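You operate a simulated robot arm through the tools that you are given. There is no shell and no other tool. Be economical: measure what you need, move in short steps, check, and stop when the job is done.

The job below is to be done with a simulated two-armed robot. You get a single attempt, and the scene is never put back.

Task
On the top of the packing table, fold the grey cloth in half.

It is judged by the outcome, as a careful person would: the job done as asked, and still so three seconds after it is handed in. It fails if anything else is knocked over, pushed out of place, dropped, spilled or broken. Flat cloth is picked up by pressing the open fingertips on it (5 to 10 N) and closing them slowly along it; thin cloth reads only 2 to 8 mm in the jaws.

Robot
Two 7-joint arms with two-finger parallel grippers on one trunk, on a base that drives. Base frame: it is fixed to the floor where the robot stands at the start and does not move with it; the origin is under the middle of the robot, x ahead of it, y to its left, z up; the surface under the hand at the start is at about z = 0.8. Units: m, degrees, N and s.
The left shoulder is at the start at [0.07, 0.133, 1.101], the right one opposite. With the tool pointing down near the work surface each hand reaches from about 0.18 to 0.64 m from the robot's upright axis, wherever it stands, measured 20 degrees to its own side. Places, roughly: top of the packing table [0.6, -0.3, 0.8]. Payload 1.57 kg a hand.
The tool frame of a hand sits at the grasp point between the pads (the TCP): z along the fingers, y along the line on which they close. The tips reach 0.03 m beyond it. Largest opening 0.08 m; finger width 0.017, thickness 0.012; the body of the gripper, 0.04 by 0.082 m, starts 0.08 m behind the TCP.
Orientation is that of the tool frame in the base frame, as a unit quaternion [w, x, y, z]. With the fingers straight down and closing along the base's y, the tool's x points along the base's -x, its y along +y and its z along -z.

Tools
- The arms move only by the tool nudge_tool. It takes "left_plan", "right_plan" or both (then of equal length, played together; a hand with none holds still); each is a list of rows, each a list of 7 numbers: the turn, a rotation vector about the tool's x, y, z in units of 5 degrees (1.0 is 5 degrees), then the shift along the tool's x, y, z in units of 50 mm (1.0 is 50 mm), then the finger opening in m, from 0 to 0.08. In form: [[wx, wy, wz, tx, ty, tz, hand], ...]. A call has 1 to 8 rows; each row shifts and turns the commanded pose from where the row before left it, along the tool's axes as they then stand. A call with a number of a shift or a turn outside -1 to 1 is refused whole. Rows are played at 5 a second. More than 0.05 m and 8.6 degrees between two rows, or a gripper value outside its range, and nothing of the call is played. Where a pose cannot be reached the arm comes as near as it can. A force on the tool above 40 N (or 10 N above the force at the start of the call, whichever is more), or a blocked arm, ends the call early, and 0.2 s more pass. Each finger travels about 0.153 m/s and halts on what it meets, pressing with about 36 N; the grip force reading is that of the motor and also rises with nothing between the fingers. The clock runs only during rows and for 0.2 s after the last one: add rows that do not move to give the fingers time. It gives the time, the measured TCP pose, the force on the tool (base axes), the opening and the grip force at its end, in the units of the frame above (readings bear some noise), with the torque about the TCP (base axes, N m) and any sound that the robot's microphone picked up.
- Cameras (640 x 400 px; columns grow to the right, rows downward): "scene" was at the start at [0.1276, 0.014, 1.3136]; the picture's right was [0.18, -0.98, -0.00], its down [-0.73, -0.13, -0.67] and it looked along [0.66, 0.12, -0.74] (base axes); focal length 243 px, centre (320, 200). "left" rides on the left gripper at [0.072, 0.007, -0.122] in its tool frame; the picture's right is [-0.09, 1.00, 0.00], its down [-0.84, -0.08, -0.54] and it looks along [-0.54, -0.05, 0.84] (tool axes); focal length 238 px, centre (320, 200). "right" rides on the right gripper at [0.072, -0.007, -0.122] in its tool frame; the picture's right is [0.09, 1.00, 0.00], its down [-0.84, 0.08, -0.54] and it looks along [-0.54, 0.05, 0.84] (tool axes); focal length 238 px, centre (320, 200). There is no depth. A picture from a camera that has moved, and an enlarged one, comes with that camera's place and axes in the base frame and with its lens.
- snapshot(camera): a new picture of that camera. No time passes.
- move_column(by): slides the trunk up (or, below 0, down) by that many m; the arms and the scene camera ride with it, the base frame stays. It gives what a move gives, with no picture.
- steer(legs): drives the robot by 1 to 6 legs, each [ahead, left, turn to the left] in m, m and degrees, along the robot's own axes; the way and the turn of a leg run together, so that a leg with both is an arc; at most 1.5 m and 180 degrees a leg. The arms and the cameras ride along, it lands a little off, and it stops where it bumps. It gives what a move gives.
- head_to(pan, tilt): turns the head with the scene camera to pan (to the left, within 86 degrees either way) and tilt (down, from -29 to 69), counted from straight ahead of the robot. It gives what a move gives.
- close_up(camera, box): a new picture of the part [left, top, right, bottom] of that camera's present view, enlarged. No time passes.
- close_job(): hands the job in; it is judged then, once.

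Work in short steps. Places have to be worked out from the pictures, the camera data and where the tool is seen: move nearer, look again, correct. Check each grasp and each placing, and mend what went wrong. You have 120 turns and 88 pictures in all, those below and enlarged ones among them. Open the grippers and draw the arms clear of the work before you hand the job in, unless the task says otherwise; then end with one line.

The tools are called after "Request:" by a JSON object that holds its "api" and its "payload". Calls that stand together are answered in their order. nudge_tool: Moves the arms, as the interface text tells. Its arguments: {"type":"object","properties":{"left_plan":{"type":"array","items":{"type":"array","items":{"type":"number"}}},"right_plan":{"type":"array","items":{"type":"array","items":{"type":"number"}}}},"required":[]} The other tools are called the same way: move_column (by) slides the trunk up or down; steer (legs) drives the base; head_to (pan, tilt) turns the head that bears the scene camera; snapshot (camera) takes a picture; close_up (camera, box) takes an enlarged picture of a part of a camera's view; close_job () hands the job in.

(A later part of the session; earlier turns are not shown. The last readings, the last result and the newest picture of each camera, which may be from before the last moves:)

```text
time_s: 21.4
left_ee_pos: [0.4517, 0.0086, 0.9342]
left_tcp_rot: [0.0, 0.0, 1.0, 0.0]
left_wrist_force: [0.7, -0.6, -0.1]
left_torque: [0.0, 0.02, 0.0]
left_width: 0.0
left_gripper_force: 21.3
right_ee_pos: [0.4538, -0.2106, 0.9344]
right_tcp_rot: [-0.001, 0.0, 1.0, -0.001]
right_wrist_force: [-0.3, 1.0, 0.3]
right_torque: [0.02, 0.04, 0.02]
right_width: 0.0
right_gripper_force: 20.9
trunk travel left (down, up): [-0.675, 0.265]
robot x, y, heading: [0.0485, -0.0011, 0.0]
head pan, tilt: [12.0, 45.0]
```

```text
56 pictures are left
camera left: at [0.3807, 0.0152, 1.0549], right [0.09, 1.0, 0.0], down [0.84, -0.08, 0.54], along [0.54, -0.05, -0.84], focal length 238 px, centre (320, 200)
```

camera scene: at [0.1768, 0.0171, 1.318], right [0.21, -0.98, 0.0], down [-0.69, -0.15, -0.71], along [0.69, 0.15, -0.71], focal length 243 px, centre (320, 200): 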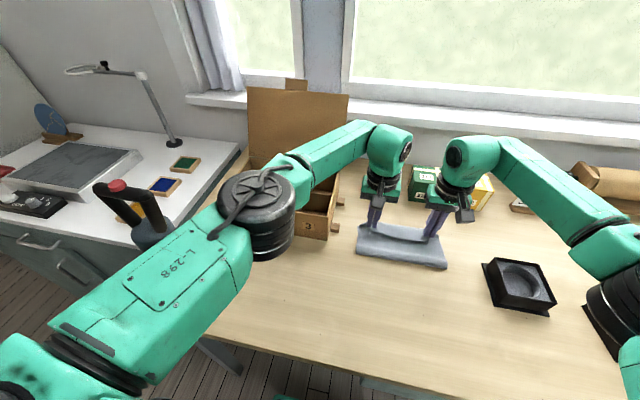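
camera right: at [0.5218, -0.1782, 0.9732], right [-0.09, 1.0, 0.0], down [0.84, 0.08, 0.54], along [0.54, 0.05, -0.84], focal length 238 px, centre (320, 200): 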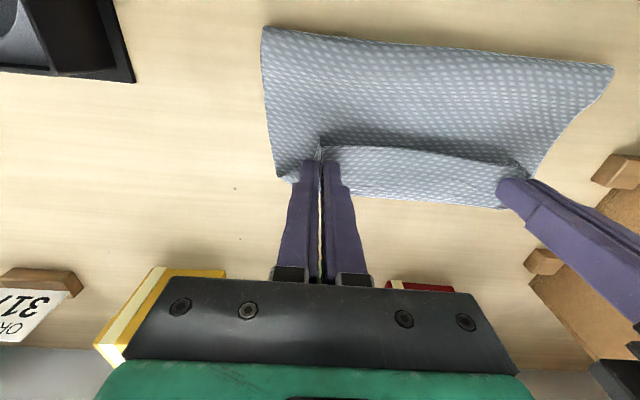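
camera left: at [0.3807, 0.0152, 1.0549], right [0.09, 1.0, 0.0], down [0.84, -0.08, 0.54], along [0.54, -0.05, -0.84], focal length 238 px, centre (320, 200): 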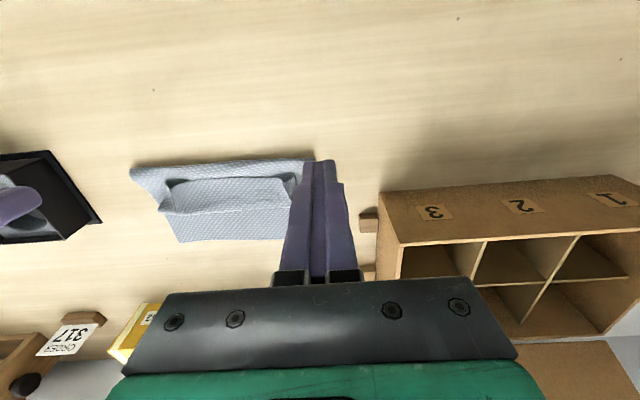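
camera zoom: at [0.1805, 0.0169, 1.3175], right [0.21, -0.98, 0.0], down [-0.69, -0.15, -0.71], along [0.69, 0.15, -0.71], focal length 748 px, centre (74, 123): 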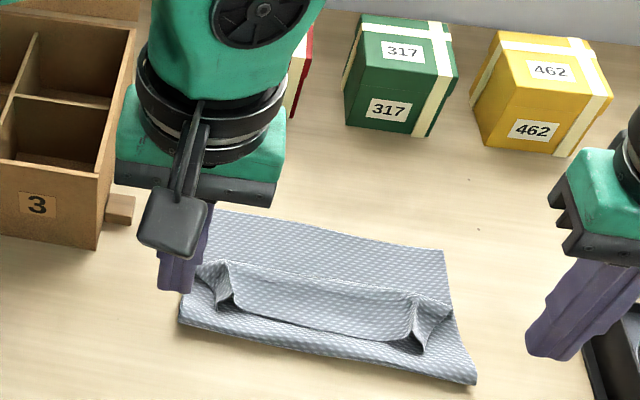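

The cloth lies with fold at x≈0.487 and the flap's last part curled back toward me with an open mouth facing me. I tilt both hands 40° forward, over the mouth, to look in and then scoop the curled edge forward.

Request:
{"api": "nudge_tool", "payload": {"left_plan": [[0, -1, 0, 0.2, -0.145, 0, 0], [0, -1, 0, 0, -0.145, 0, 0], [0, -1, 0, 0, -0.145, 0, 0], [0, -1, 0, 0, -0.145, 0, 0], [0, -1, 0, 0, -0.145, 0, 0], [0, -1, 0, 0, -0.145, 0, 0], [0, -1, 0, 0, -0.145, 0, 0], [0, -1, 0, 0, -0.145, 0, 0]], "right_plan": [[0, -1, 0, 0.2, 0.12, 0, 0], [0, -1, 0, 0, 0.12, 0, 0], [0, -1, 0, 0, 0.12, 0, 0], [0, -1, 0, 0, 0.12, 0, 0], [0, -1, 0, 0, 0.12, 0, 0], [0, -1, 0, 0, 0.12, 0, 0], [0, -1, 0, 0, 0.12, 0, 0], [0, -1, 0, 0, 0.12, 0, 0]]}}

Request:
{"api": "snapshot", "payload": {"camera": "left"}}

Request:
{"api": "snapshot", "payload": {"camera": "right"}}

Request:
{"api": "snapshot", "payload": {"camera": "scene"}}

```text
time_s: 23.2
left_ee_pos: [0.4408, -0.049, 0.9355]
left_tcp_rot: [0.343, -0.001, 0.939, 0.0]
left_wrist_force: [0.5, -0.2, 0.0]
left_torque: [0.03, -0.01, -0.03]
left_width: 0.0
left_gripper_force: 21.5
right_ee_pos: [0.4416, -0.1636, 0.9348]
right_tcp_rot: [0.343, 0.0, 0.939, 0.001]
right_wrist_force: [0.5, -0.2, 1.0]
right_torque: [0.01, -0.03, 0.0]
right_width: 0.0
right_gripper_force: 21.1
trunk travel left (down, up): [-0.675, 0.265]
robot x, y, heading: [0.0472, -0.0022, 0.2]
head pan, tilt: [12.0, 45.0]
```

```text
55 pictures are left
camera left: at [0.3081, -0.043, 0.9813], right [0.07, 1.0, 0.06], down [0.29, -0.08, 0.95], along [0.95, -0.05, -0.3], focal length 238 px, centre (320, 200)
```

left: 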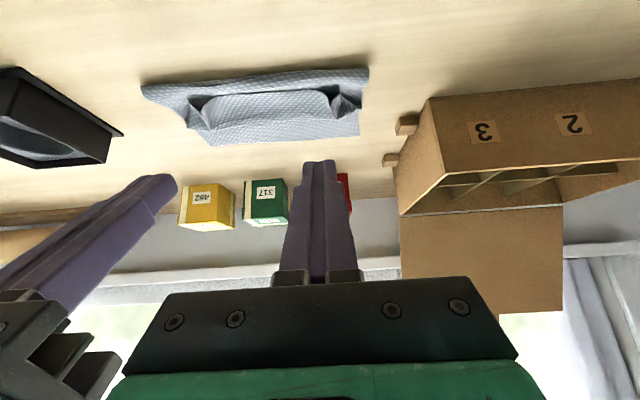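

```text
54 pictures are left
camera right: at [0.308, -0.1702, 0.982], right [-0.07, 1.0, -0.06], down [0.29, 0.08, 0.95], along [0.95, 0.05, -0.29], focal length 238 px, centre (320, 200)
```

right: 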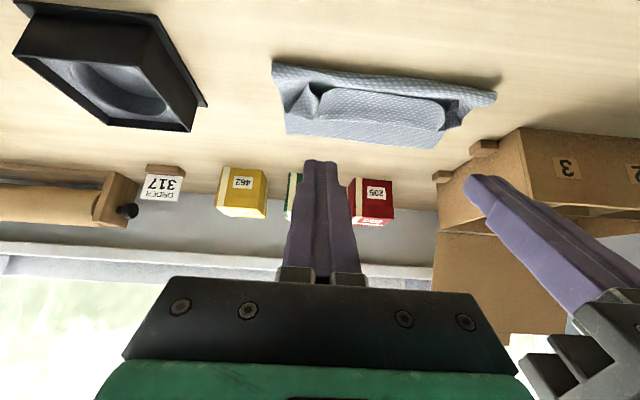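

```text
53 pictures are left
camera scene: at [0.1784, 0.0164, 1.3177], right [0.21, -0.98, 0.0], down [-0.69, -0.15, -0.71], along [0.69, 0.15, -0.71], focal length 243 px, centre (320, 200)
```

scene: 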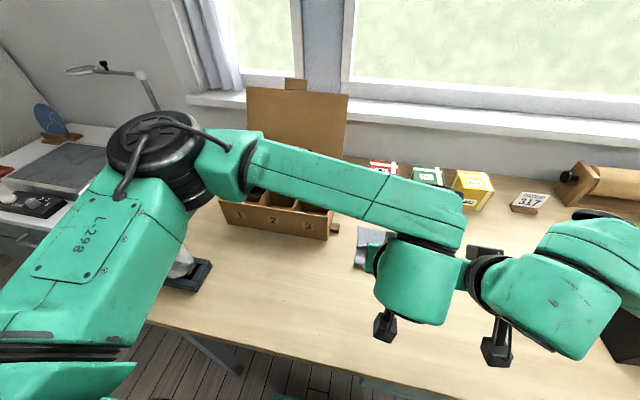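

I zoom in on the curl from the left hand camera.

Request:
{"api": "close_up", "payload": {"camera": "left", "box": [130, 50, 390, 160]}}

```text
2.46 times, centred on (260, 105) of left
camera zoom: at [0.3081, -0.043, 0.9813], right [0.07, 1.0, 0.06], down [0.29, -0.08, 0.95], along [0.95, -0.05, -0.3], focal length 587 px, centre (468, 434)
```

zoom: 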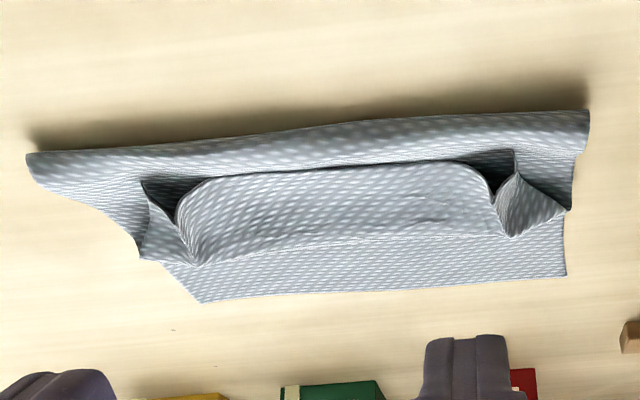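

The edge lies on the flap between the two ridges, each leaving an open pocket: left about (0.50, −0.038), right about (0.49, −0.167). I aim the closed tips into these pockets along the finger direction.

Request:
{"api": "nudge_tool", "payload": {"left_plan": [[0, 0, 0, 0.3, 0.11, 0.4, 0], [0, 0, 0, 0.3, 0.11, 0.4, 0], [0, 0, 0, 0, 0, 0.4, 0], [0, 0, 0, 0, 0, 0.4, 0], [0, 0, 0, 0, 0, 0, 0]], "right_plan": [[0, 0, 0, 0.3, -0.03, 0.4, 0], [0, 0, 0, 0.3, -0.03, 0.4, 0], [0, 0, 0, 0, 0, 0.4, 0], [0, 0, 0, 0, 0, 0.4, 0], [0, 0, 0, 0, 0, 0, 0]]}}

Request:
{"api": "close_up", "payload": {"camera": "left", "box": [90, 60, 410, 260]}}

Request:
{"api": "close_up", "payload": {"camera": "right", "box": [230, 60, 550, 260]}}

```text
time_s: 24.4
left_ee_pos: [0.4714, -0.0378, 0.8533]
left_tcp_rot: [0.342, 0.0, 0.94, 0.0]
left_wrist_force: [0.3, -0.1, -0.2]
left_torque: [-0.01, 0.01, 0.01]
left_width: 0.0
left_gripper_force: 21.7
right_ee_pos: [0.4696, -0.1663, 0.8534]
right_tcp_rot: [0.342, 0.001, 0.94, -0.001]
right_wrist_force: [-0.7, -0.3, -0.2]
right_torque: [-0.03, -0.01, 0.02]
right_width: 0.0001
right_gripper_force: 20.9
trunk travel left (down, up): [-0.675, 0.265]
robot x, y, heading: [0.0479, -0.0027, -0.3]
head pan, tilt: [12.0, 45.0]
```

```text
2.00 times, centred on (250, 160) of left
camera zoom: at [0.3366, -0.0313, 0.9002], right [0.07, 1.0, 0.06], down [0.29, -0.08, 0.95], along [0.95, -0.05, -0.3], focal length 477 px, centre (460, 280)
```

zoom: 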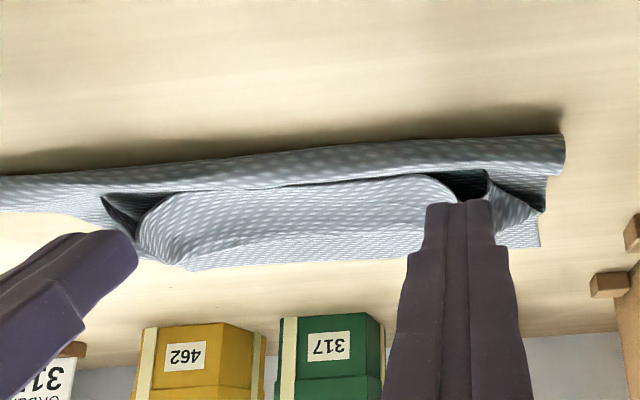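

```text
2.00 times, centred on (390, 160) of right
camera zoom: at [0.3361, -0.1728, 0.9009], right [-0.07, 1.0, -0.06], down [0.29, 0.08, 0.95], along [0.95, 0.05, -0.3], focal length 477 px, centre (180, 280)
```

zoom: 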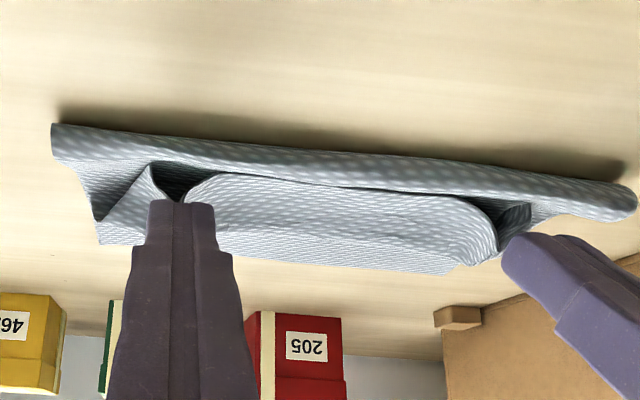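

Both tips point into their pockets. I slide in about 22 mm and then push 30 mm forward.

Request:
{"api": "nudge_tool", "payload": {"left_plan": [[0, 0, 0, 0, 0, 0.22, 0], [0, 0, 0, 0, 0, 0.2, 0], [0, 0, 0, -0.25, 0, 0.17, 0], [0, 0, 0, -0.25, 0, 0.17, 0], [0, 0, 0, 0, 0, 0, 0]], "right_plan": [[0, 0, 0, 0, 0, 0.22, 0], [0, 0, 0, 0, 0, 0.2, 0], [0, 0, 0, -0.25, 0, 0.17, 0], [0, 0, 0, -0.25, 0, 0.17, 0], [0, 0, 0, 0, 0, 0, 0]]}}

Request:
{"api": "close_up", "payload": {"camera": "left", "box": [90, 60, 410, 260]}}

Request:
{"api": "close_up", "payload": {"camera": "right", "box": [230, 60, 550, 260]}}

```text
time_s: 25.6
left_ee_pos: [0.5141, -0.038, 0.8403]
left_tcp_rot: [0.341, -0.001, 0.94, 0.0]
left_wrist_force: [-0.1, -0.9, -0.2]
left_torque: [0.0, -0.01, 0.0]
left_width: 0.0002
left_gripper_force: 21.1
right_ee_pos: [0.5148, -0.1661, 0.8413]
right_tcp_rot: [0.342, 0.0, 0.94, -0.001]
right_wrist_force: [0.7, 0.5, 0.1]
right_torque: [-0.01, 0.01, -0.01]
right_width: 0.0
right_gripper_force: 21.4
trunk travel left (down, up): [-0.675, 0.265]
robot x, y, heading: [0.0493, -0.0011, -0.0]
head pan, tilt: [12.0, 45.0]
```

```text
2.00 times, centred on (250, 160) of left
camera zoom: at [0.3807, -0.0311, 0.8872], right [0.07, 1.0, 0.06], down [0.29, -0.08, 0.95], along [0.95, -0.05, -0.3], focal length 477 px, centre (460, 280)
```

zoom: 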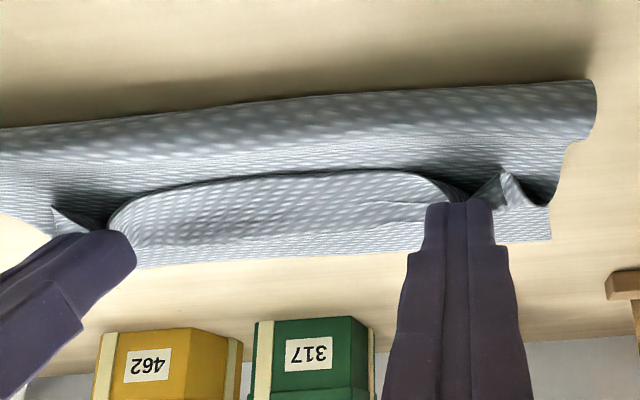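

```text
2.00 times, centred on (390, 160) of right
camera zoom: at [0.3798, -0.1727, 0.888], right [-0.07, 1.0, -0.06], down [0.29, 0.08, 0.95], along [0.95, 0.05, -0.3], focal length 477 px, centre (180, 280)
```

zoom: 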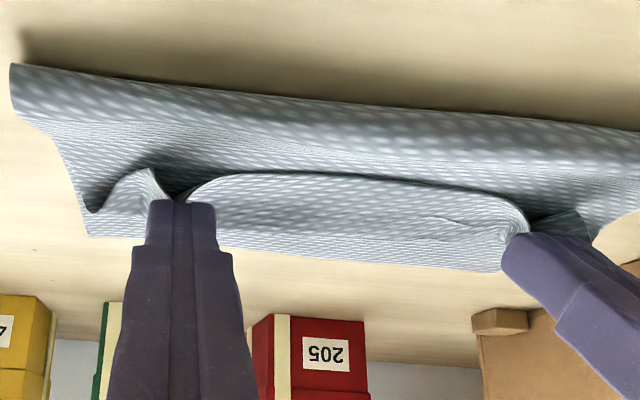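

The edge is unrolling forward. I keep pushing 30 mm more at the same height.

Request:
{"api": "nudge_tool", "payload": {"left_plan": [[0, 0, 0, -0.25, 0, 0.17, 0], [0, 0, 0, -0.25, 0, 0.17, 0], [0, 0, 0, 0, 0, 0, 0]], "right_plan": [[0, 0, 0, -0.25, 0, 0.17, 0], [0, 0, 0, -0.25, 0, 0.17, 0], [0, 0, 0, 0, 0, 0, 0]]}}

Request:
{"api": "close_up", "payload": {"camera": "left", "box": [90, 60, 410, 260]}}

Request:
{"api": "snapshot", "payload": {"camera": "right"}}

```text
time_s: 26.4
left_ee_pos: [0.544, -0.0375, 0.846]
left_tcp_rot: [0.342, 0.0, 0.94, 0.0]
left_wrist_force: [0.2, 0.1, -0.1]
left_torque: [0.04, 0.0, 0.02]
left_width: 0.0
left_gripper_force: 21.8
right_ee_pos: [0.5449, -0.1666, 0.8441]
right_tcp_rot: [0.342, 0.0, 0.94, 0.0]
right_wrist_force: [-1.0, 0.0, -0.2]
right_torque: [0.0, 0.0, 0.01]
right_width: 0.0001
right_gripper_force: 21.2
trunk travel left (down, up): [-0.675, 0.265]
robot x, y, heading: [0.052, 0.003, -0.0]
head pan, tilt: [12.0, 45.0]
```

```text
2.00 times, centred on (250, 160) of left
camera zoom: at [0.4106, -0.031, 0.8909], right [0.07, 1.0, 0.06], down [0.29, -0.08, 0.95], along [0.95, -0.05, -0.3], focal length 477 px, centre (460, 280)
```

zoom: 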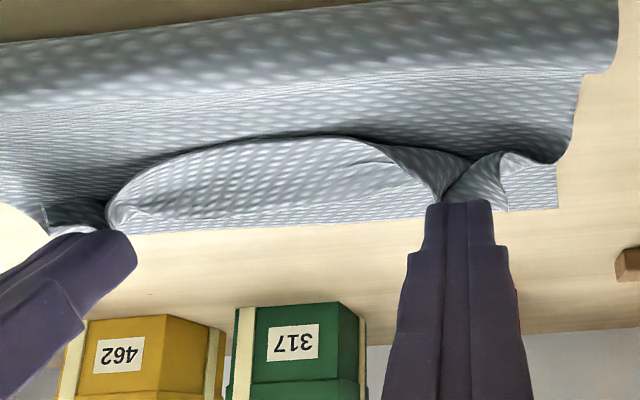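

```text
46 pictures are left
camera right: at [0.4104, -0.173, 0.8914], right [-0.07, 1.0, -0.06], down [0.29, 0.08, 0.95], along [0.95, 0.05, -0.3], focal length 238 px, centre (320, 200)
```

right: 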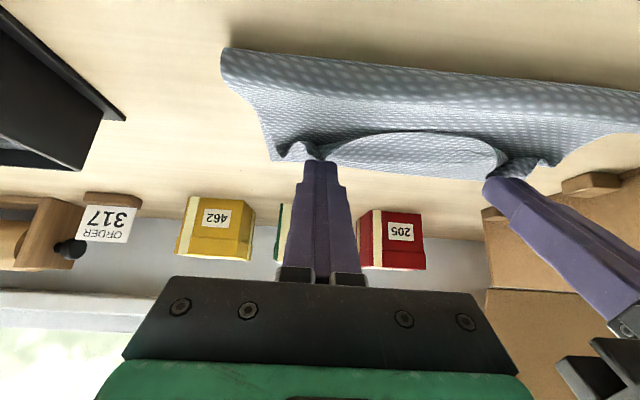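

Nearly flipped; the tips are at x≈0.563. I push another 35 mm, still well short of the small boxes.

Request:
{"api": "nudge_tool", "payload": {"left_plan": [[0, 0, 0, -0.27, 0, 0.22, 0], [0, 0, 0, -0.27, 0, 0.22, 0], [0, 0, 0, 0, 0, 0, 0]], "right_plan": [[0, 0, 0, -0.27, 0, 0.22, 0], [0, 0, 0, -0.27, 0, 0.22, 0], [0, 0, 0, 0, 0, 0, 0]]}}

Request:
{"api": "close_up", "payload": {"camera": "left", "box": [90, 60, 410, 260]}}

Request:
{"api": "snapshot", "payload": {"camera": "right"}}

```text
time_s: 27.2
left_ee_pos: [0.5778, -0.0366, 0.8452]
left_tcp_rot: [0.343, -0.001, 0.939, 0.001]
left_wrist_force: [0.7, -0.2, -0.8]
left_torque: [0.03, -0.04, 0.01]
left_width: 0.0
left_gripper_force: 21.5
right_ee_pos: [0.5793, -0.1665, 0.8452]
right_tcp_rot: [0.342, 0.0, 0.94, 0.0]
right_wrist_force: [-0.3, 0.2, -0.4]
right_torque: [0.0, 0.0, -0.02]
right_width: 0.0002
right_gripper_force: 21.3
trunk travel left (down, up): [-0.675, 0.265]
robot x, y, heading: [0.0471, 0.0025, 0.0]
head pan, tilt: [12.0, 45.0]
```

```text
2.00 times, centred on (250, 160) of left
camera zoom: at [0.4453, -0.0308, 0.8911], right [0.07, 1.0, 0.06], down [0.29, -0.08, 0.95], along [0.95, -0.05, -0.3], focal length 477 px, centre (460, 280)
```

zoom: 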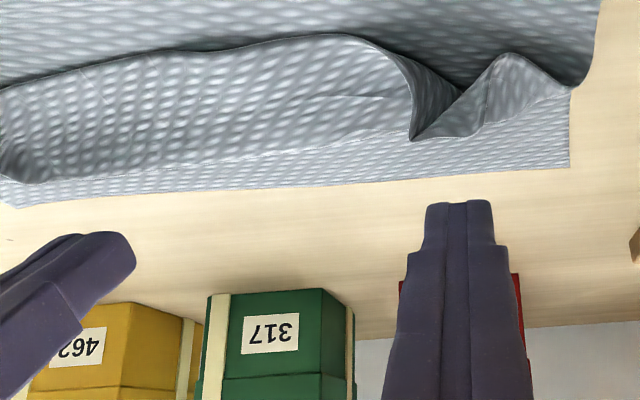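

```text
44 pictures are left
camera right: at [0.4448, -0.1731, 0.8921], right [-0.07, 1.0, -0.06], down [0.29, 0.08, 0.95], along [0.95, 0.05, -0.3], focal length 238 px, centre (320, 200)
```

right: 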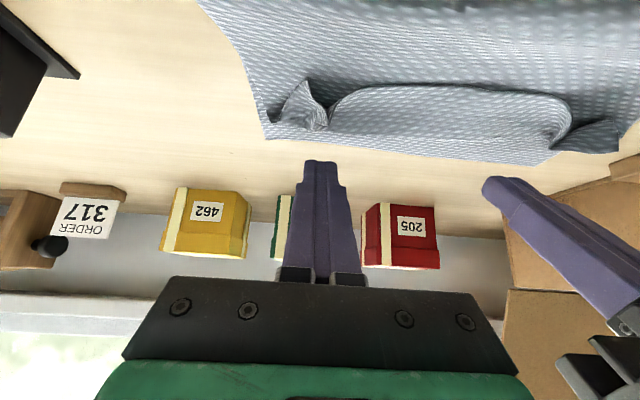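

The tips slipped over the curl, but part of it has unrolled (edge now at about x 0.52, bend 0.57). I lift, back off and look again before a second, lower push.

Request:
{"api": "nudge_tool", "payload": {"left_plan": [[0, 0, 0, -0.5, 0, -0.6, 0], [0, 0, 0, 0.1, 0, -0.8, 0], [0, 0, 0, 0.5, 0, -0.8, 0], [0, 0, 0, 0.6, 0, -0.6, 0], [0, 0, 0, 0.2, 0, -0.2, 0], [0, 0, 0, 0, 0, 0, 0]], "right_plan": [[0, 0, 0, -0.5, 0, -0.6, 0], [0, 0, 0, 0.1, 0, -0.8, 0], [0, 0, 0, 0.5, 0, -0.8, 0], [0, 0, 0, 0.6, 0, -0.6, 0], [0, 0, 0, 0.2, 0, -0.2, 0], [0, 0, 0, 0, 0, 0, 0]]}}

Request:
{"api": "close_up", "payload": {"camera": "left", "box": [90, 30, 410, 230]}}

Request:
{"api": "close_up", "payload": {"camera": "right", "box": [230, 30, 550, 230]}}

```text
time_s: 28.6
left_ee_pos: [0.4473, -0.0363, 0.931]
left_tcp_rot: [0.343, -0.001, 0.94, 0.0]
left_wrist_force: [-0.1, -0.8, -0.8]
left_torque: [0.03, 0.01, 0.01]
left_width: 0.0
left_gripper_force: 21.8
right_ee_pos: [0.4477, -0.167, 0.9305]
right_tcp_rot: [0.341, 0.0, 0.94, 0.0]
right_wrist_force: [0.3, 0.0, 0.1]
right_torque: [0.02, -0.01, 0.01]
right_width: 0.0
right_gripper_force: 20.7
trunk travel left (down, up): [-0.675, 0.265]
robot x, y, heading: [0.0491, 0.0027, -0.3]
head pan, tilt: [12.0, 45.0]
```

```text
2.00 times, centred on (250, 130) of left
camera zoom: at [0.3143, -0.0314, 0.9764], right [0.07, 1.0, 0.06], down [0.29, -0.08, 0.95], along [0.95, -0.05, -0.3], focal length 477 px, centre (460, 340)
```

zoom: 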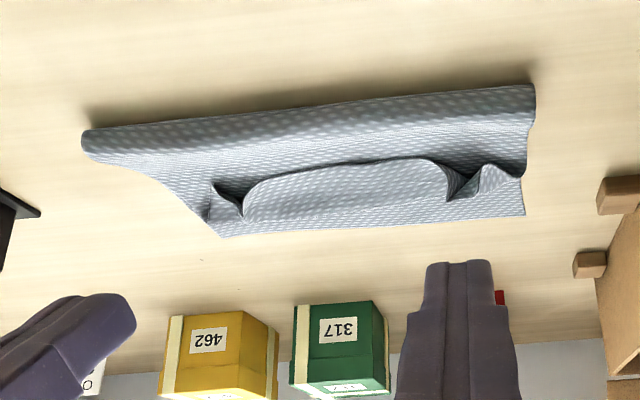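

```text
2.00 times, centred on (390, 130) of right
camera zoom: at [0.3143, -0.1735, 0.9783], right [-0.07, 1.0, -0.06], down [0.29, 0.08, 0.95], along [0.95, 0.05, -0.3], focal length 477 px, centre (180, 340)
```

zoom: 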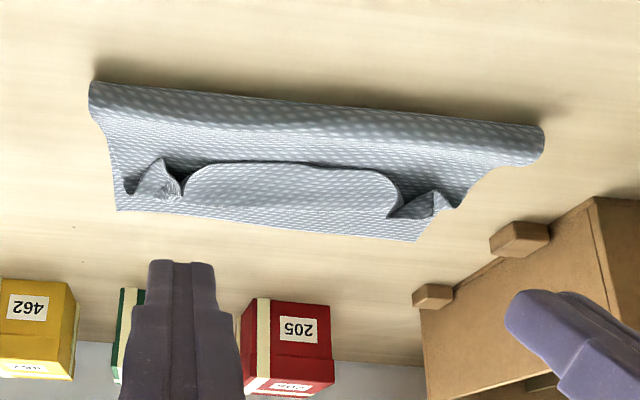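

The corner parts have come forward to x≈0.545, while the middle of the edge is still at 0.52. I repeat the push lower and with the fingers spread, so four tips push along the edge.

Request:
{"api": "nudge_tool", "payload": {"left_plan": [[0, 0, 0, 0.265, -0.14, 0.378, 0.05], [0, 0, 0, 0.265, -0.14, 0.378, 0.05], [0, 0, 0, 0, 0, 0.433, 0.05], [0, 0, 0, 0, 0, 0.433, 0.05], [0, 0, 0, 0, 0, 0.4, 0.05], [0, 0, 0, -0.377, 0, 0.33, 0.05], [0, 0, 0, 0, 0, 0, 0.05]], "right_plan": [[0, 0, 0, 0.265, 0.12, 0.378, 0.05], [0, 0, 0, 0.265, 0.12, 0.378, 0.05], [0, 0, 0, 0, 0, 0.433, 0.05], [0, 0, 0, 0, 0, 0.433, 0.05], [0, 0, 0, 0, 0, 0.4, 0.05], [0, 0, 0, -0.377, 0, 0.33, 0.05], [0, 0, 0, 0, 0, 0, 0.05]]}}

Request:
{"api": "close_up", "payload": {"camera": "left", "box": [90, 60, 410, 260]}}

Request:
{"api": "close_up", "payload": {"camera": "right", "box": [230, 60, 550, 260]}}

```text
time_s: 30.2
left_ee_pos: [0.5166, -0.052, 0.835]
left_tcp_rot: [0.343, -0.001, 0.939, 0.0]
left_wrist_force: [-0.4, -0.4, 0.0]
left_torque: [0.01, 0.0, -0.04]
left_width: 0.0501
left_gripper_force: 0.0
right_ee_pos: [0.5179, -0.1546, 0.8359]
right_tcp_rot: [0.342, 0.0, 0.94, 0.0]
right_wrist_force: [0.3, 0.9, -1.0]
right_torque: [-0.02, 0.01, 0.01]
right_width: 0.0498
right_gripper_force: 0.1
trunk travel left (down, up): [-0.675, 0.265]
robot x, y, heading: [0.0499, 0.0014, 0.2]
head pan, tilt: [12.0, 45.0]
```

```text
2.00 times, centred on (250, 160) of left
camera zoom: at [0.383, -0.0456, 0.8813], right [0.07, 1.0, 0.06], down [0.29, -0.08, 0.95], along [0.95, -0.05, -0.3], focal length 477 px, centre (460, 280)
```

zoom: 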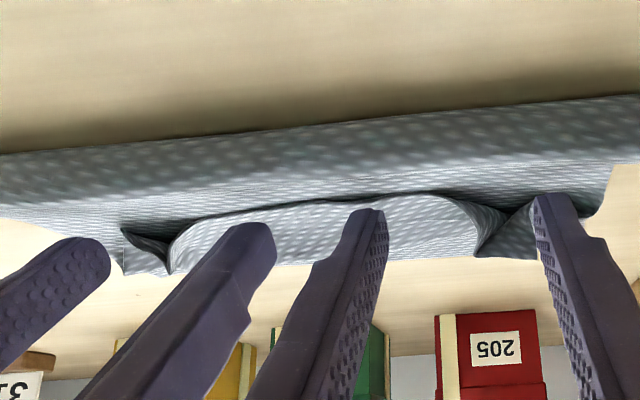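

```text
2.00 times, centred on (390, 160) of right
camera zoom: at [0.3833, -0.1618, 0.8833], right [-0.07, 1.0, -0.06], down [0.29, 0.08, 0.95], along [0.95, 0.05, -0.3], focal length 477 px, centre (180, 280)
```

zoom: 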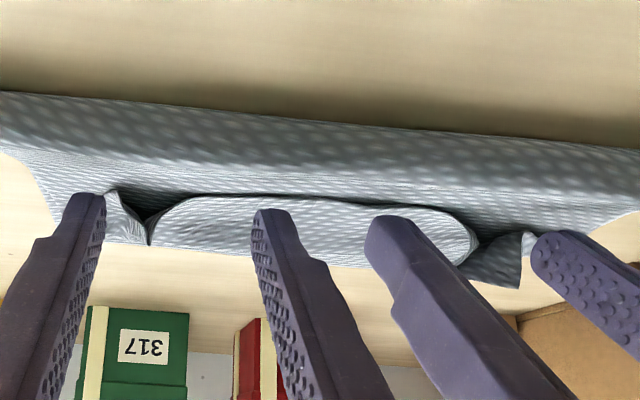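

The inner tips rest on top of the curled strip and the outer ones are at the pockets. I press down 4 mm and drag forward to pull the strip over.

Request:
{"api": "nudge_tool", "payload": {"left_plan": [[0, 0, 0, 0.05, 0, 0.06, 0.05], [0, 0, 0, -0.23, 0, 0.193, 0.05], [0, 0, 0, -0.23, 0, 0.193, 0.05], [0, 0, 0, 0, 0, 0, 0.05]], "right_plan": [[0, 0, 0, 0.05, 0, 0.06, 0.05], [0, 0, 0, -0.23, 0, 0.193, 0.05], [0, 0, 0, -0.23, 0, 0.193, 0.05], [0, 0, 0, 0, 0, 0, 0.05]]}}

Request:
{"api": "close_up", "payload": {"camera": "left", "box": [90, 60, 410, 260]}}

Request:
{"api": "close_up", "payload": {"camera": "right", "box": [230, 60, 550, 260]}}

```text
time_s: 31.2
left_ee_pos: [0.5479, -0.0525, 0.832]
left_tcp_rot: [0.342, -0.001, 0.94, 0.0]
left_wrist_force: [0.7, -0.8, -0.2]
left_torque: [-0.02, 0.02, -0.01]
left_width: 0.0499
left_gripper_force: 0.0
right_ee_pos: [0.5484, -0.1555, 0.8316]
right_tcp_rot: [0.342, 0.0, 0.94, 0.0]
right_wrist_force: [-0.2, -0.6, -0.3]
right_torque: [0.04, -0.04, -0.03]
right_width: 0.0499
right_gripper_force: 0.2
trunk travel left (down, up): [-0.675, 0.265]
robot x, y, heading: [0.0502, 0.0054, -0.1]
head pan, tilt: [12.0, 45.0]
```

```text
2.00 times, centred on (250, 160) of left
camera zoom: at [0.4139, -0.0459, 0.8779], right [0.07, 1.0, 0.06], down [0.29, -0.08, 0.95], along [0.95, -0.05, -0.3], focal length 477 px, centre (460, 280)
```

zoom: 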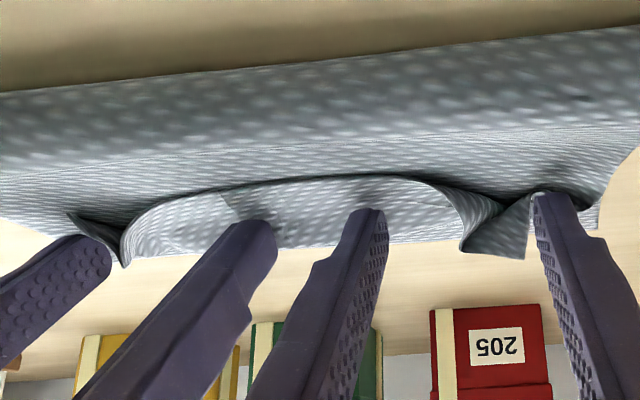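

```text
2.00 times, centred on (390, 160) of right
camera zoom: at [0.4139, -0.1616, 0.8792], right [-0.07, 1.0, -0.06], down [0.29, 0.08, 0.95], along [0.95, 0.05, -0.3], focal length 477 px, centre (180, 280)
```

zoom: 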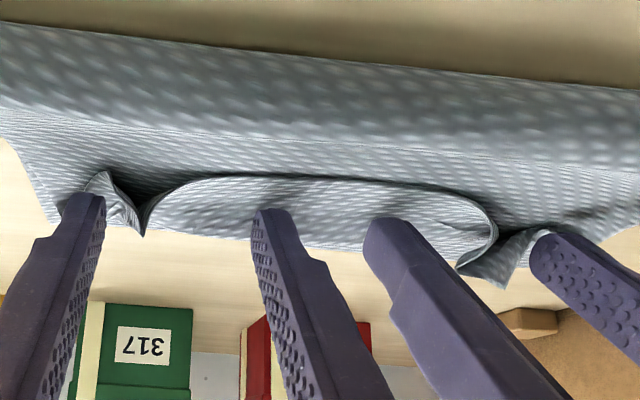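

The strip only dented; the earlier way, closed tips driven into the pockets, worked better. I back out along the fingers and set up over the pockets again.

Request:
{"api": "nudge_tool", "payload": {"left_plan": [[0, 0, 0, 0, 0, -0.6, 0.05], [0, 0, 0, 0, 0.1, -0.6, 0.0], [0, 0, 0, 0.2, 0.12, -0.4, 0.0], [0, 0, 0, 0, 0, 0, 0]], "right_plan": [[0, 0, 0, 0, 0, -0.6, 0.05], [0, 0, 0, 0, -0.14, -0.6, 0.0], [0, 0, 0, 0.2, -0.14, -0.4, 0.0], [0, 0, 0, 0, 0, 0, 0]]}}

Request:
{"api": "close_up", "payload": {"camera": "left", "box": [90, 30, 410, 230]}}

Request:
{"api": "close_up", "payload": {"camera": "right", "box": [230, 30, 550, 230]}}

```text
time_s: 32.2
left_ee_pos: [0.4896, -0.0407, 0.8867]
left_tcp_rot: [0.342, 0.0, 0.94, 0.0]
left_wrist_force: [0.2, 0.5, 0.2]
left_torque: [0.0, -0.01, -0.01]
left_width: 0.0
left_gripper_force: 20.9
right_ee_pos: [0.4892, -0.1692, 0.8865]
right_tcp_rot: [0.342, 0.0, 0.94, 0.0]
right_wrist_force: [0.7, 0.3, 0.0]
right_torque: [-0.02, 0.0, 0.03]
right_width: 0.0
right_gripper_force: 21.2
trunk travel left (down, up): [-0.675, 0.265]
robot x, y, heading: [0.049, -0.0037, 0.1]
head pan, tilt: [12.0, 45.0]
```

```text
2.00 times, centred on (250, 130) of left
camera zoom: at [0.3554, -0.0347, 0.9335], right [0.07, 1.0, 0.06], down [0.29, -0.08, 0.95], along [0.95, -0.05, -0.3], focal length 477 px, centre (460, 340)
```

zoom: 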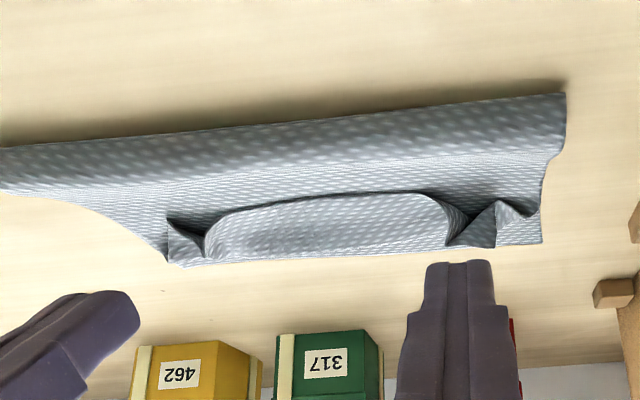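

```text
2.00 times, centred on (390, 130) of right
camera zoom: at [0.355, -0.1751, 0.9345], right [-0.07, 1.0, -0.06], down [0.29, 0.08, 0.95], along [0.95, 0.05, -0.3], focal length 477 px, centre (180, 340)
```

zoom: 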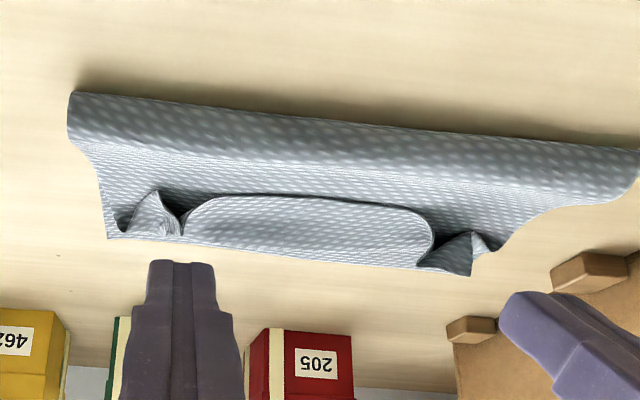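

The edge has come on a bit more (middle x≈0.53, pockets x≈0.555). I drive the closed tips low into the pockets again and push 40 mm forward without rising.

Request:
{"api": "nudge_tool", "payload": {"left_plan": [[0, 0, 0, 0.067, -0.02, 0.4, 0], [0, 0, 0, 0.067, -0.02, 0.4, 0], [0, 0, 0, 0.067, -0.02, 0.4, 0], [0, 0, 0, -0.306, 0, 0.257, 0], [0, 0, 0, -0.306, 0, 0.257, 0], [0, 0, 0, 0, 0, 0, 0]], "right_plan": [[0, 0, 0, 0.067, 0.01, 0.4, 0], [0, 0, 0, 0.067, 0.01, 0.4, 0], [0, 0, 0, 0.067, 0.01, 0.4, 0], [0, 0, 0, -0.306, 0, 0.257, 0], [0, 0, 0, -0.306, 0, 0.257, 0], [0, 0, 0, 0, 0, 0, 0]]}}

Request:
{"api": "close_up", "payload": {"camera": "left", "box": [90, 60, 410, 260]}}

Request:
{"api": "close_up", "payload": {"camera": "right", "box": [230, 60, 550, 260]}}

```text
time_s: 33.6
left_ee_pos: [0.559, -0.043, 0.8353]
left_tcp_rot: [0.342, -0.001, 0.94, 0.001]
left_wrist_force: [0.9, -0.2, -0.3]
left_torque: [-0.04, 0.02, 0.01]
left_width: 0.0
left_gripper_force: 20.7
right_ee_pos: [0.5584, -0.1675, 0.8334]
right_tcp_rot: [0.342, 0.0, 0.94, 0.0]
right_wrist_force: [0.7, -0.7, 0.6]
right_torque: [0.0, 0.01, -0.01]
right_width: 0.0001
right_gripper_force: 20.9
trunk travel left (down, up): [-0.675, 0.265]
robot x, y, heading: [0.0481, 0.0029, 0.1]
head pan, tilt: [12.0, 45.0]
```

```text
2.00 times, centred on (250, 160) of left
camera zoom: at [0.426, -0.0373, 0.881], right [0.07, 1.0, 0.06], down [0.29, -0.08, 0.95], along [0.95, -0.05, -0.3], focal length 477 px, centre (460, 280)
```

zoom: 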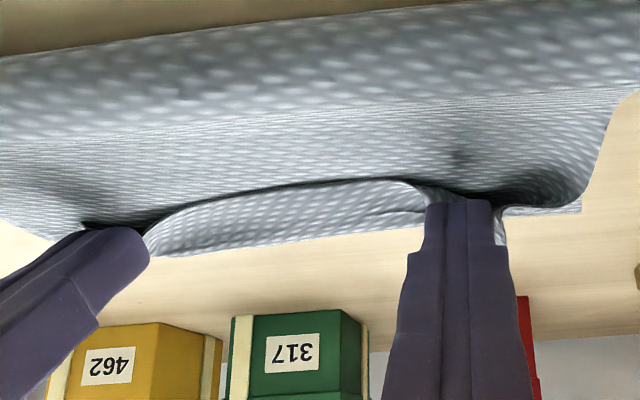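

```text
2.00 times, centred on (390, 160) of right
camera zoom: at [0.4249, -0.1741, 0.8813], right [-0.07, 1.0, -0.06], down [0.29, 0.08, 0.95], along [0.95, 0.05, -0.3], focal length 477 px, centre (180, 280)
```

zoom: 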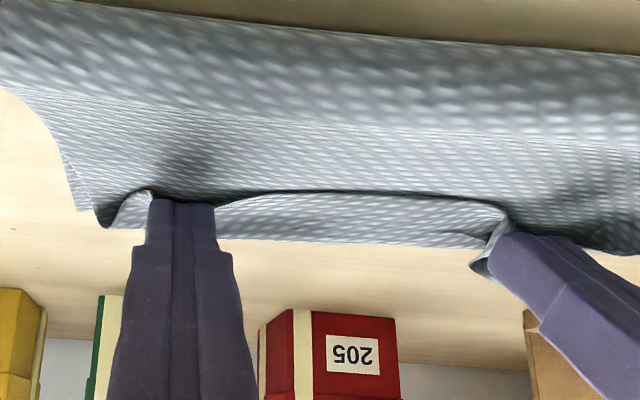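

Unrolling well now with the strip narrowing. I push 40 mm more at the same low height.

Request:
{"api": "nudge_tool", "payload": {"left_plan": [[0, 0, 0, -0.306, 0, 0.257, 0], [0, 0, 0, -0.306, 0, 0.257, 0], [0, 0, 0, 0, 0, 0, 0]], "right_plan": [[0, 0, 0, -0.306, 0, 0.257, 0], [0, 0, 0, -0.306, 0, 0.257, 0], [0, 0, 0, 0, 0, 0, 0]]}}

Request:
{"api": "close_up", "payload": {"camera": "left", "box": [90, 30, 410, 230]}}

Request:
{"api": "close_up", "payload": {"camera": "right", "box": [230, 30, 550, 230]}}

```text
time_s: 34.4
left_ee_pos: [0.5993, -0.0436, 0.8347]
left_tcp_rot: [0.342, -0.001, 0.94, 0.0]
left_wrist_force: [-0.5, -1.0, -0.4]
left_torque: [-0.02, 0.04, 0.0]
left_width: 0.0001
left_gripper_force: 21.0
right_ee_pos: [0.5984, -0.1657, 0.8341]
right_tcp_rot: [0.342, 0.0, 0.94, 0.0]
right_wrist_force: [0.0, 0.4, 0.4]
right_torque: [0.0, 0.01, 0.0]
right_width: 0.0
right_gripper_force: 21.5
trunk travel left (down, up): [-0.675, 0.265]
robot x, y, heading: [0.0507, 0.0005, -0.2]
head pan, tilt: [12.0, 45.0]
```

```text
2.00 times, centred on (250, 130) of left
camera zoom: at [0.4661, -0.0372, 0.881], right [0.07, 1.0, 0.06], down [0.29, -0.08, 0.95], along [0.95, -0.05, -0.3], focal length 477 px, centre (460, 340)
```

zoom: 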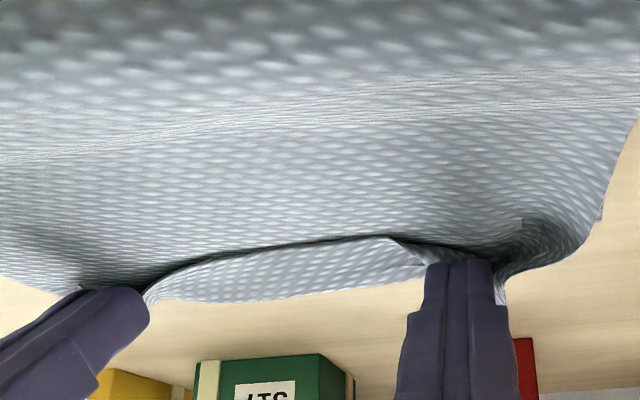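

```text
2.00 times, centred on (390, 130) of right
camera zoom: at [0.4648, -0.1737, 0.8814], right [-0.07, 1.0, -0.06], down [0.29, 0.08, 0.95], along [0.95, 0.05, -0.3], focal length 477 px, centre (180, 340)
```

zoom: 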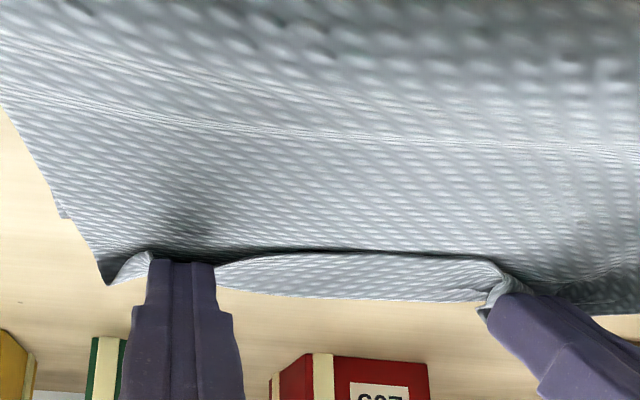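

Remaining curl is about 3–4 cm, and the fold line has rolled to x≈0.51, with the lower layer still at 0.603. I finish flipping first (then I can regrasp the flap edge from its outer face, without a hook, and set it exactly). Push 35 mm more.

Request:
{"api": "nudge_tool", "payload": {"left_plan": [[0, 0, 0, -0.27, 0, 0.225, 0], [0, 0, 0, -0.27, 0, 0.225, 0], [0, 0, 0, 0, 0, 0, 0]], "right_plan": [[0, 0, 0, -0.27, 0, 0.225, 0], [0, 0, 0, -0.27, 0, 0.225, 0], [0, 0, 0, 0, 0, 0, 0]]}}

Request:
{"api": "close_up", "payload": {"camera": "left", "box": [90, 30, 410, 230]}}

Request:
{"api": "close_up", "payload": {"camera": "right", "box": [230, 30, 550, 230]}}

```text
time_s: 35.2
left_ee_pos: [0.6346, -0.0432, 0.8347]
left_tcp_rot: [0.342, 0.0, 0.94, 0.0]
left_wrist_force: [0.0, -0.5, 0.3]
left_torque: [-0.01, 0.01, 0.01]
left_width: 0.0
left_gripper_force: 21.3
right_ee_pos: [0.6336, -0.1679, 0.8349]
right_tcp_rot: [0.342, 0.001, 0.94, -0.001]
right_wrist_force: [-0.3, 0.1, -0.8]
right_torque: [0.0, 0.02, 0.04]
right_width: 0.0002
right_gripper_force: 20.8
trunk travel left (down, up): [-0.675, 0.265]
robot x, y, heading: [0.0511, -0.0012, 0.1]
head pan, tilt: [12.0, 45.0]
```

```text
2.00 times, centred on (250, 130) of left
camera zoom: at [0.5012, -0.0372, 0.8814], right [0.07, 1.0, 0.06], down [0.29, -0.08, 0.95], along [0.95, -0.05, -0.3], focal length 477 px, centre (460, 340)
```

zoom: 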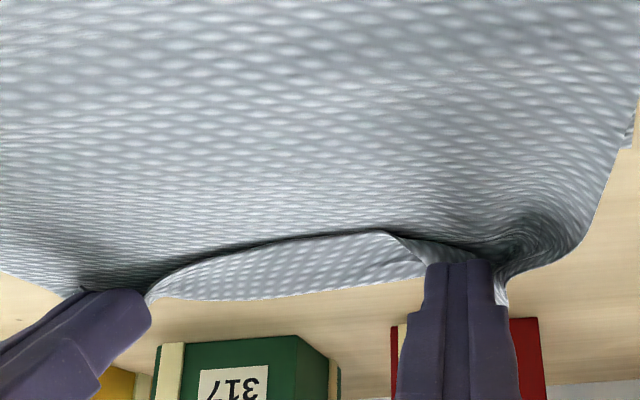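

```text
2.00 times, centred on (390, 130) of right
camera zoom: at [0.5005, -0.1735, 0.8821], right [-0.07, 1.0, -0.06], down [0.29, 0.08, 0.95], along [0.95, 0.05, -0.3], focal length 477 px, centre (180, 340)
```

zoom: 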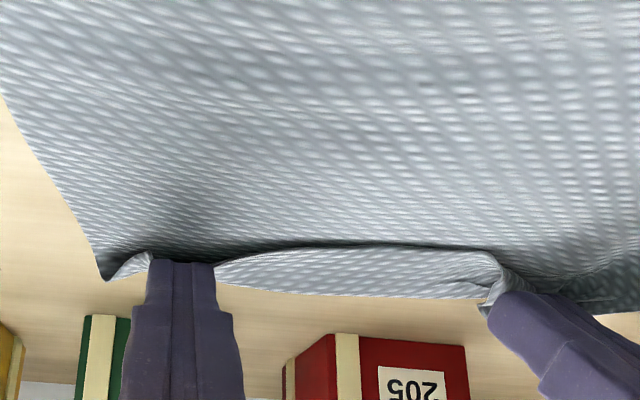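

The curl stops unrolling and the flap is only being dragged, so I stop pushing. I withdraw the tips backward and up, and look at the state.

Request:
{"api": "nudge_tool", "payload": {"left_plan": [[0, 0, 0, 0.3, 0, -0.25, 0], [0, 0, 0, 0.3, 0, -0.25, 0], [0, 0, 0, 0, 0, -0.8, 0], [0, 0, 0, 0, 0, -0.8, 0], [0, 0, 0, 0.3, 0, -0.6, 0], [0, 0, 0, 0, 0, 0, 0]], "right_plan": [[0, 0, 0, 0.3, 0, -0.25, 0], [0, 0, 0, 0.3, 0, -0.25, 0], [0, 0, 0, 0, 0, -0.8, 0], [0, 0, 0, 0, 0, -0.8, 0], [0, 0, 0, 0.3, 0, -0.6, 0], [0, 0, 0, 0, 0, 0, 0]]}}

Request:
{"api": "snapshot", "payload": {"camera": "left"}}

Request:
{"api": "snapshot", "payload": {"camera": "scene"}}

```text
time_s: 36.6
left_ee_pos: [0.5128, -0.0432, 0.9095]
left_tcp_rot: [0.342, -0.001, 0.94, 0.001]
left_wrist_force: [0.5, 0.3, -0.3]
left_torque: [-0.04, 0.03, -0.03]
left_width: 0.0
left_gripper_force: 21.4
right_ee_pos: [0.5128, -0.1663, 0.9095]
right_tcp_rot: [0.342, 0.0, 0.94, 0.0]
right_wrist_force: [0.1, -0.6, -0.1]
right_torque: [-0.02, 0.01, 0.01]
right_width: 0.0
right_gripper_force: 21.1
trunk travel left (down, up): [-0.675, 0.265]
robot x, y, heading: [0.0523, 0.0007, -0.3]
head pan, tilt: [12.0, 45.0]
```

```text
29 pictures are left
camera left: at [0.38, -0.0375, 0.956], right [0.07, 1.0, 0.06], down [0.29, -0.08, 0.95], along [0.95, -0.05, -0.3], focal length 238 px, centre (320, 200)
```

left: 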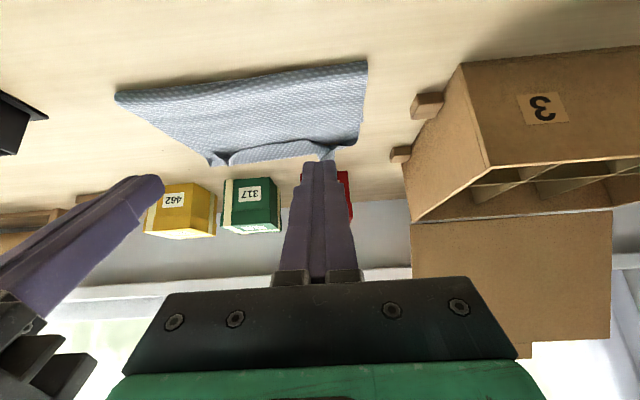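

```text
28 pictures are left
camera scene: at [0.1801, 0.0171, 1.3175], right [0.21, -0.98, 0.0], down [-0.69, -0.15, -0.71], along [0.69, 0.15, -0.71], focal length 243 px, centre (320, 200)
```

scene: 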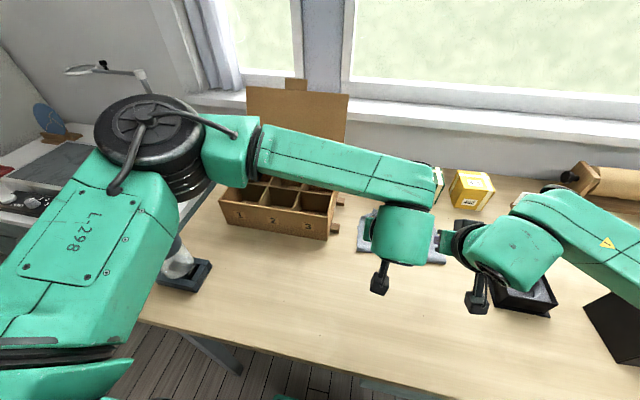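

The fold is now at x≈0.53 and the flap reaches x≈0.665 with a remaining lip. I zoom in to pick regrasp points on the flap's outer face.

Request:
{"api": "close_up", "payload": {"camera": "left", "box": [100, 40, 400, 200]}}

```text
2.13 times, centred on (250, 120) of left
camera zoom: at [0.38, -0.0375, 0.956], right [0.07, 1.0, 0.06], down [0.29, -0.08, 0.95], along [0.95, -0.05, -0.3], focal length 508 px, centre (469, 371)
```

zoom: 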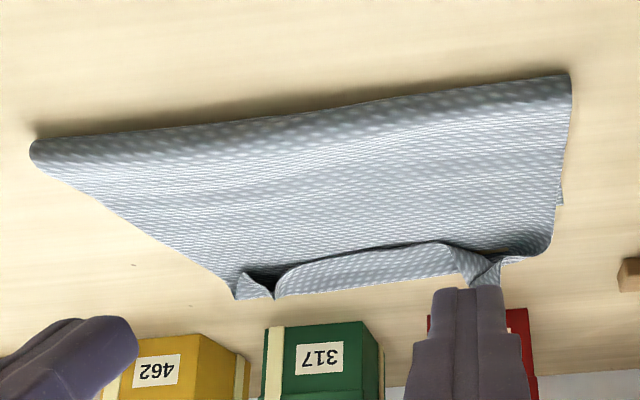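

I'll pinch the flap's outer face just short of the lip (x≈0.60), lift it so the lip hangs free and unrolls, and then lay it back. First I bring the hands above these points with a 20° tilt.

Request:
{"api": "nudge_tool", "payload": {"left_plan": [[0, 1, 0, -0.164, 0.015, 0.438, 0.035], [0, 1, 0, -0.2, 0.015, 0.422, 0.035], [0, 1, 0, -0.238, 0.015, 0.402, 0.035], [0, 1, 0, -0.272, 0.015, 0.382, 0.035], [0, 0, 0, 0, 0, 0, 0.035]], "right_plan": [[0, 1, 0, -0.164, -0.01, 0.438, 0.035], [0, 1, 0, -0.2, -0.01, 0.422, 0.035], [0, 1, 0, -0.238, -0.01, 0.402, 0.035], [0, 1, 0, -0.272, -0.01, 0.382, 0.035], [0, 0, 0, 0, 0, 0, 0.035]]}}

Request:
{"api": "snapshot", "payload": {"camera": "left"}}

```text
time_s: 37.8
left_ee_pos: [0.5922, -0.0405, 0.8624]
left_tcp_rot: [0.173, 0.001, 0.985, 0.0]
left_wrist_force: [-0.8, 1.1, -0.6]
left_torque: [0.02, 0.0, 0.03]
left_width: 0.0352
left_gripper_force: 0.1
right_ee_pos: [0.5932, -0.169, 0.8645]
right_tcp_rot: [0.173, 0.001, 0.985, -0.001]
right_wrist_force: [0.3, -0.8, 0.4]
right_torque: [0.02, -0.01, 0.0]
right_width: 0.0349
right_gripper_force: 0.0
trunk travel left (down, up): [-0.675, 0.265]
robot x, y, heading: [0.0513, -0.0013, -0.2]
head pan, tilt: [12.0, 45.0]
```

```text
26 pictures are left
camera left: at [0.4837, -0.0341, 0.9527], right [0.09, 1.0, 0.03], down [0.6, -0.08, 0.8], along [0.79, -0.05, -0.61], focal length 238 px, centre (320, 200)
```

left: 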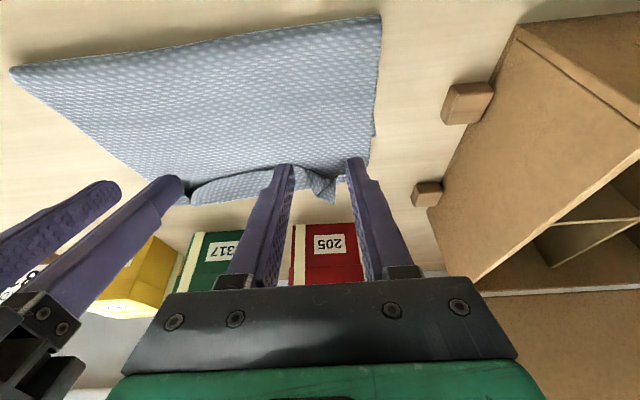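

Both hands are over the flap just short of the lip. I descend 22 mm (left) and 24 mm (right), then feel for contact.

Request:
{"api": "nudge_tool", "payload": {"left_plan": [[0, 0, 0, 0.075, 0, 0.207, 0.035], [0, 0, 0, 0.075, 0, 0.207, 0.035], [0, 0, 0, 0.014, 0, 0.038, 0.035], [0, 0, 0, 0.014, 0, 0.038, 0.035], [0, 0, 0, 0, 0, 0, 0.035]], "right_plan": [[0, 0, 0, 0.082, 0, 0.226, 0.035], [0, 0, 0, 0.082, 0, 0.226, 0.035], [0, 0, 0, 0.014, 0, 0.038, 0.035], [0, 0, 0, 0.014, 0, 0.038, 0.035], [0, 0, 0, 0, 0, 0, 0.035]]}}

```text
time_s: 39.0
left_ee_pos: [0.5935, -0.0392, 0.8359]
left_tcp_rot: [0.175, -0.001, 0.985, 0.0]
left_wrist_force: [0.3, -0.1, 0.1]
left_torque: [-0.02, 0.01, 0.02]
left_width: 0.0352
left_gripper_force: 0.0
right_ee_pos: [0.5952, -0.1694, 0.8338]
right_tcp_rot: [0.174, 0.001, 0.985, -0.001]
right_wrist_force: [-0.3, 0.8, -0.4]
right_torque: [0.0, -0.01, 0.01]
right_width: 0.0348
right_gripper_force: 0.1
trunk travel left (down, up): [-0.675, 0.265]
robot x, y, heading: [0.0492, -0.0028, -0.0]
head pan, tilt: [12.0, 45.0]
```

No contact yet; I go on in 1.5 mm steps.

Request:
{"api": "nudge_tool", "payload": {"left_plan": [[0, 0, 0, 0.01, 0, 0.028, 0.035], [0, 0, 0, 0.01, 0, 0.028, 0.035], [0, 0, 0, 0.007, 0, 0.019, 0.035], [0, 0, 0, 0, 0, 0, 0.035]], "right_plan": [[0, 0, 0, 0.007, 0, 0.019, 0.035], [0, 0, 0, 0.007, 0, 0.019, 0.035], [0, 0, 0, 0, 0, 0, 0.035], [0, 0, 0, 0, 0, 0, 0.035]]}}

```text
time_s: 40.0
left_ee_pos: [0.5953, -0.0403, 0.8328]
left_tcp_rot: [0.173, 0.0, 0.985, 0.0]
left_wrist_force: [-0.8, -1.0, 0.4]
left_torque: [-0.02, 0.02, 0.01]
left_width: 0.0352
left_gripper_force: 0.1
right_ee_pos: [0.5931, -0.1684, 0.834]
right_tcp_rot: [0.174, 0.0, 0.985, 0.0]
right_wrist_force: [-0.2, 0.6, 0.1]
right_torque: [-0.01, 0.05, -0.01]
right_width: 0.0349
right_gripper_force: 0.1
trunk travel left (down, up): [-0.675, 0.265]
robot x, y, heading: [0.0463, -0.0028, -0.1]
head pan, tilt: [12.0, 45.0]
```

Still free. A little lower again.

Request:
{"api": "nudge_tool", "payload": {"left_plan": [[0, 0, 0, 0.007, 0, 0.019, 0.035], [0, 0, 0, 0.007, 0, 0.019, 0.035], [0, 0, 0, 0, 0, 0, 0.035]], "right_plan": [[0, 0, 0, 0.01, 0, 0.028, 0.035], [0, 0, 0, 0.01, 0, 0.028, 0.035], [0, 0, 0, 0, 0, 0, 0.035]]}}

```text
time_s: 40.8
left_ee_pos: [0.5924, -0.0408, 0.8324]
left_tcp_rot: [0.175, -0.001, 0.985, 0.0]
left_wrist_force: [1.0, -0.4, 4.8]
left_torque: [-0.02, -0.04, 0.0]
left_width: 0.0351
left_gripper_force: 0.0
right_ee_pos: [0.5941, -0.1698, 0.8325]
right_tcp_rot: [0.176, 0.0, 0.984, 0.0]
right_wrist_force: [2.6, -0.8, 11.4]
right_torque: [0.0, -0.1, 0.02]
right_width: 0.0348
right_gripper_force: 0.1
trunk travel left (down, up): [-0.675, 0.265]
robot x, y, heading: [0.0493, 0.0004, 0.1]
head pan, tilt: [12.0, 45.0]
```

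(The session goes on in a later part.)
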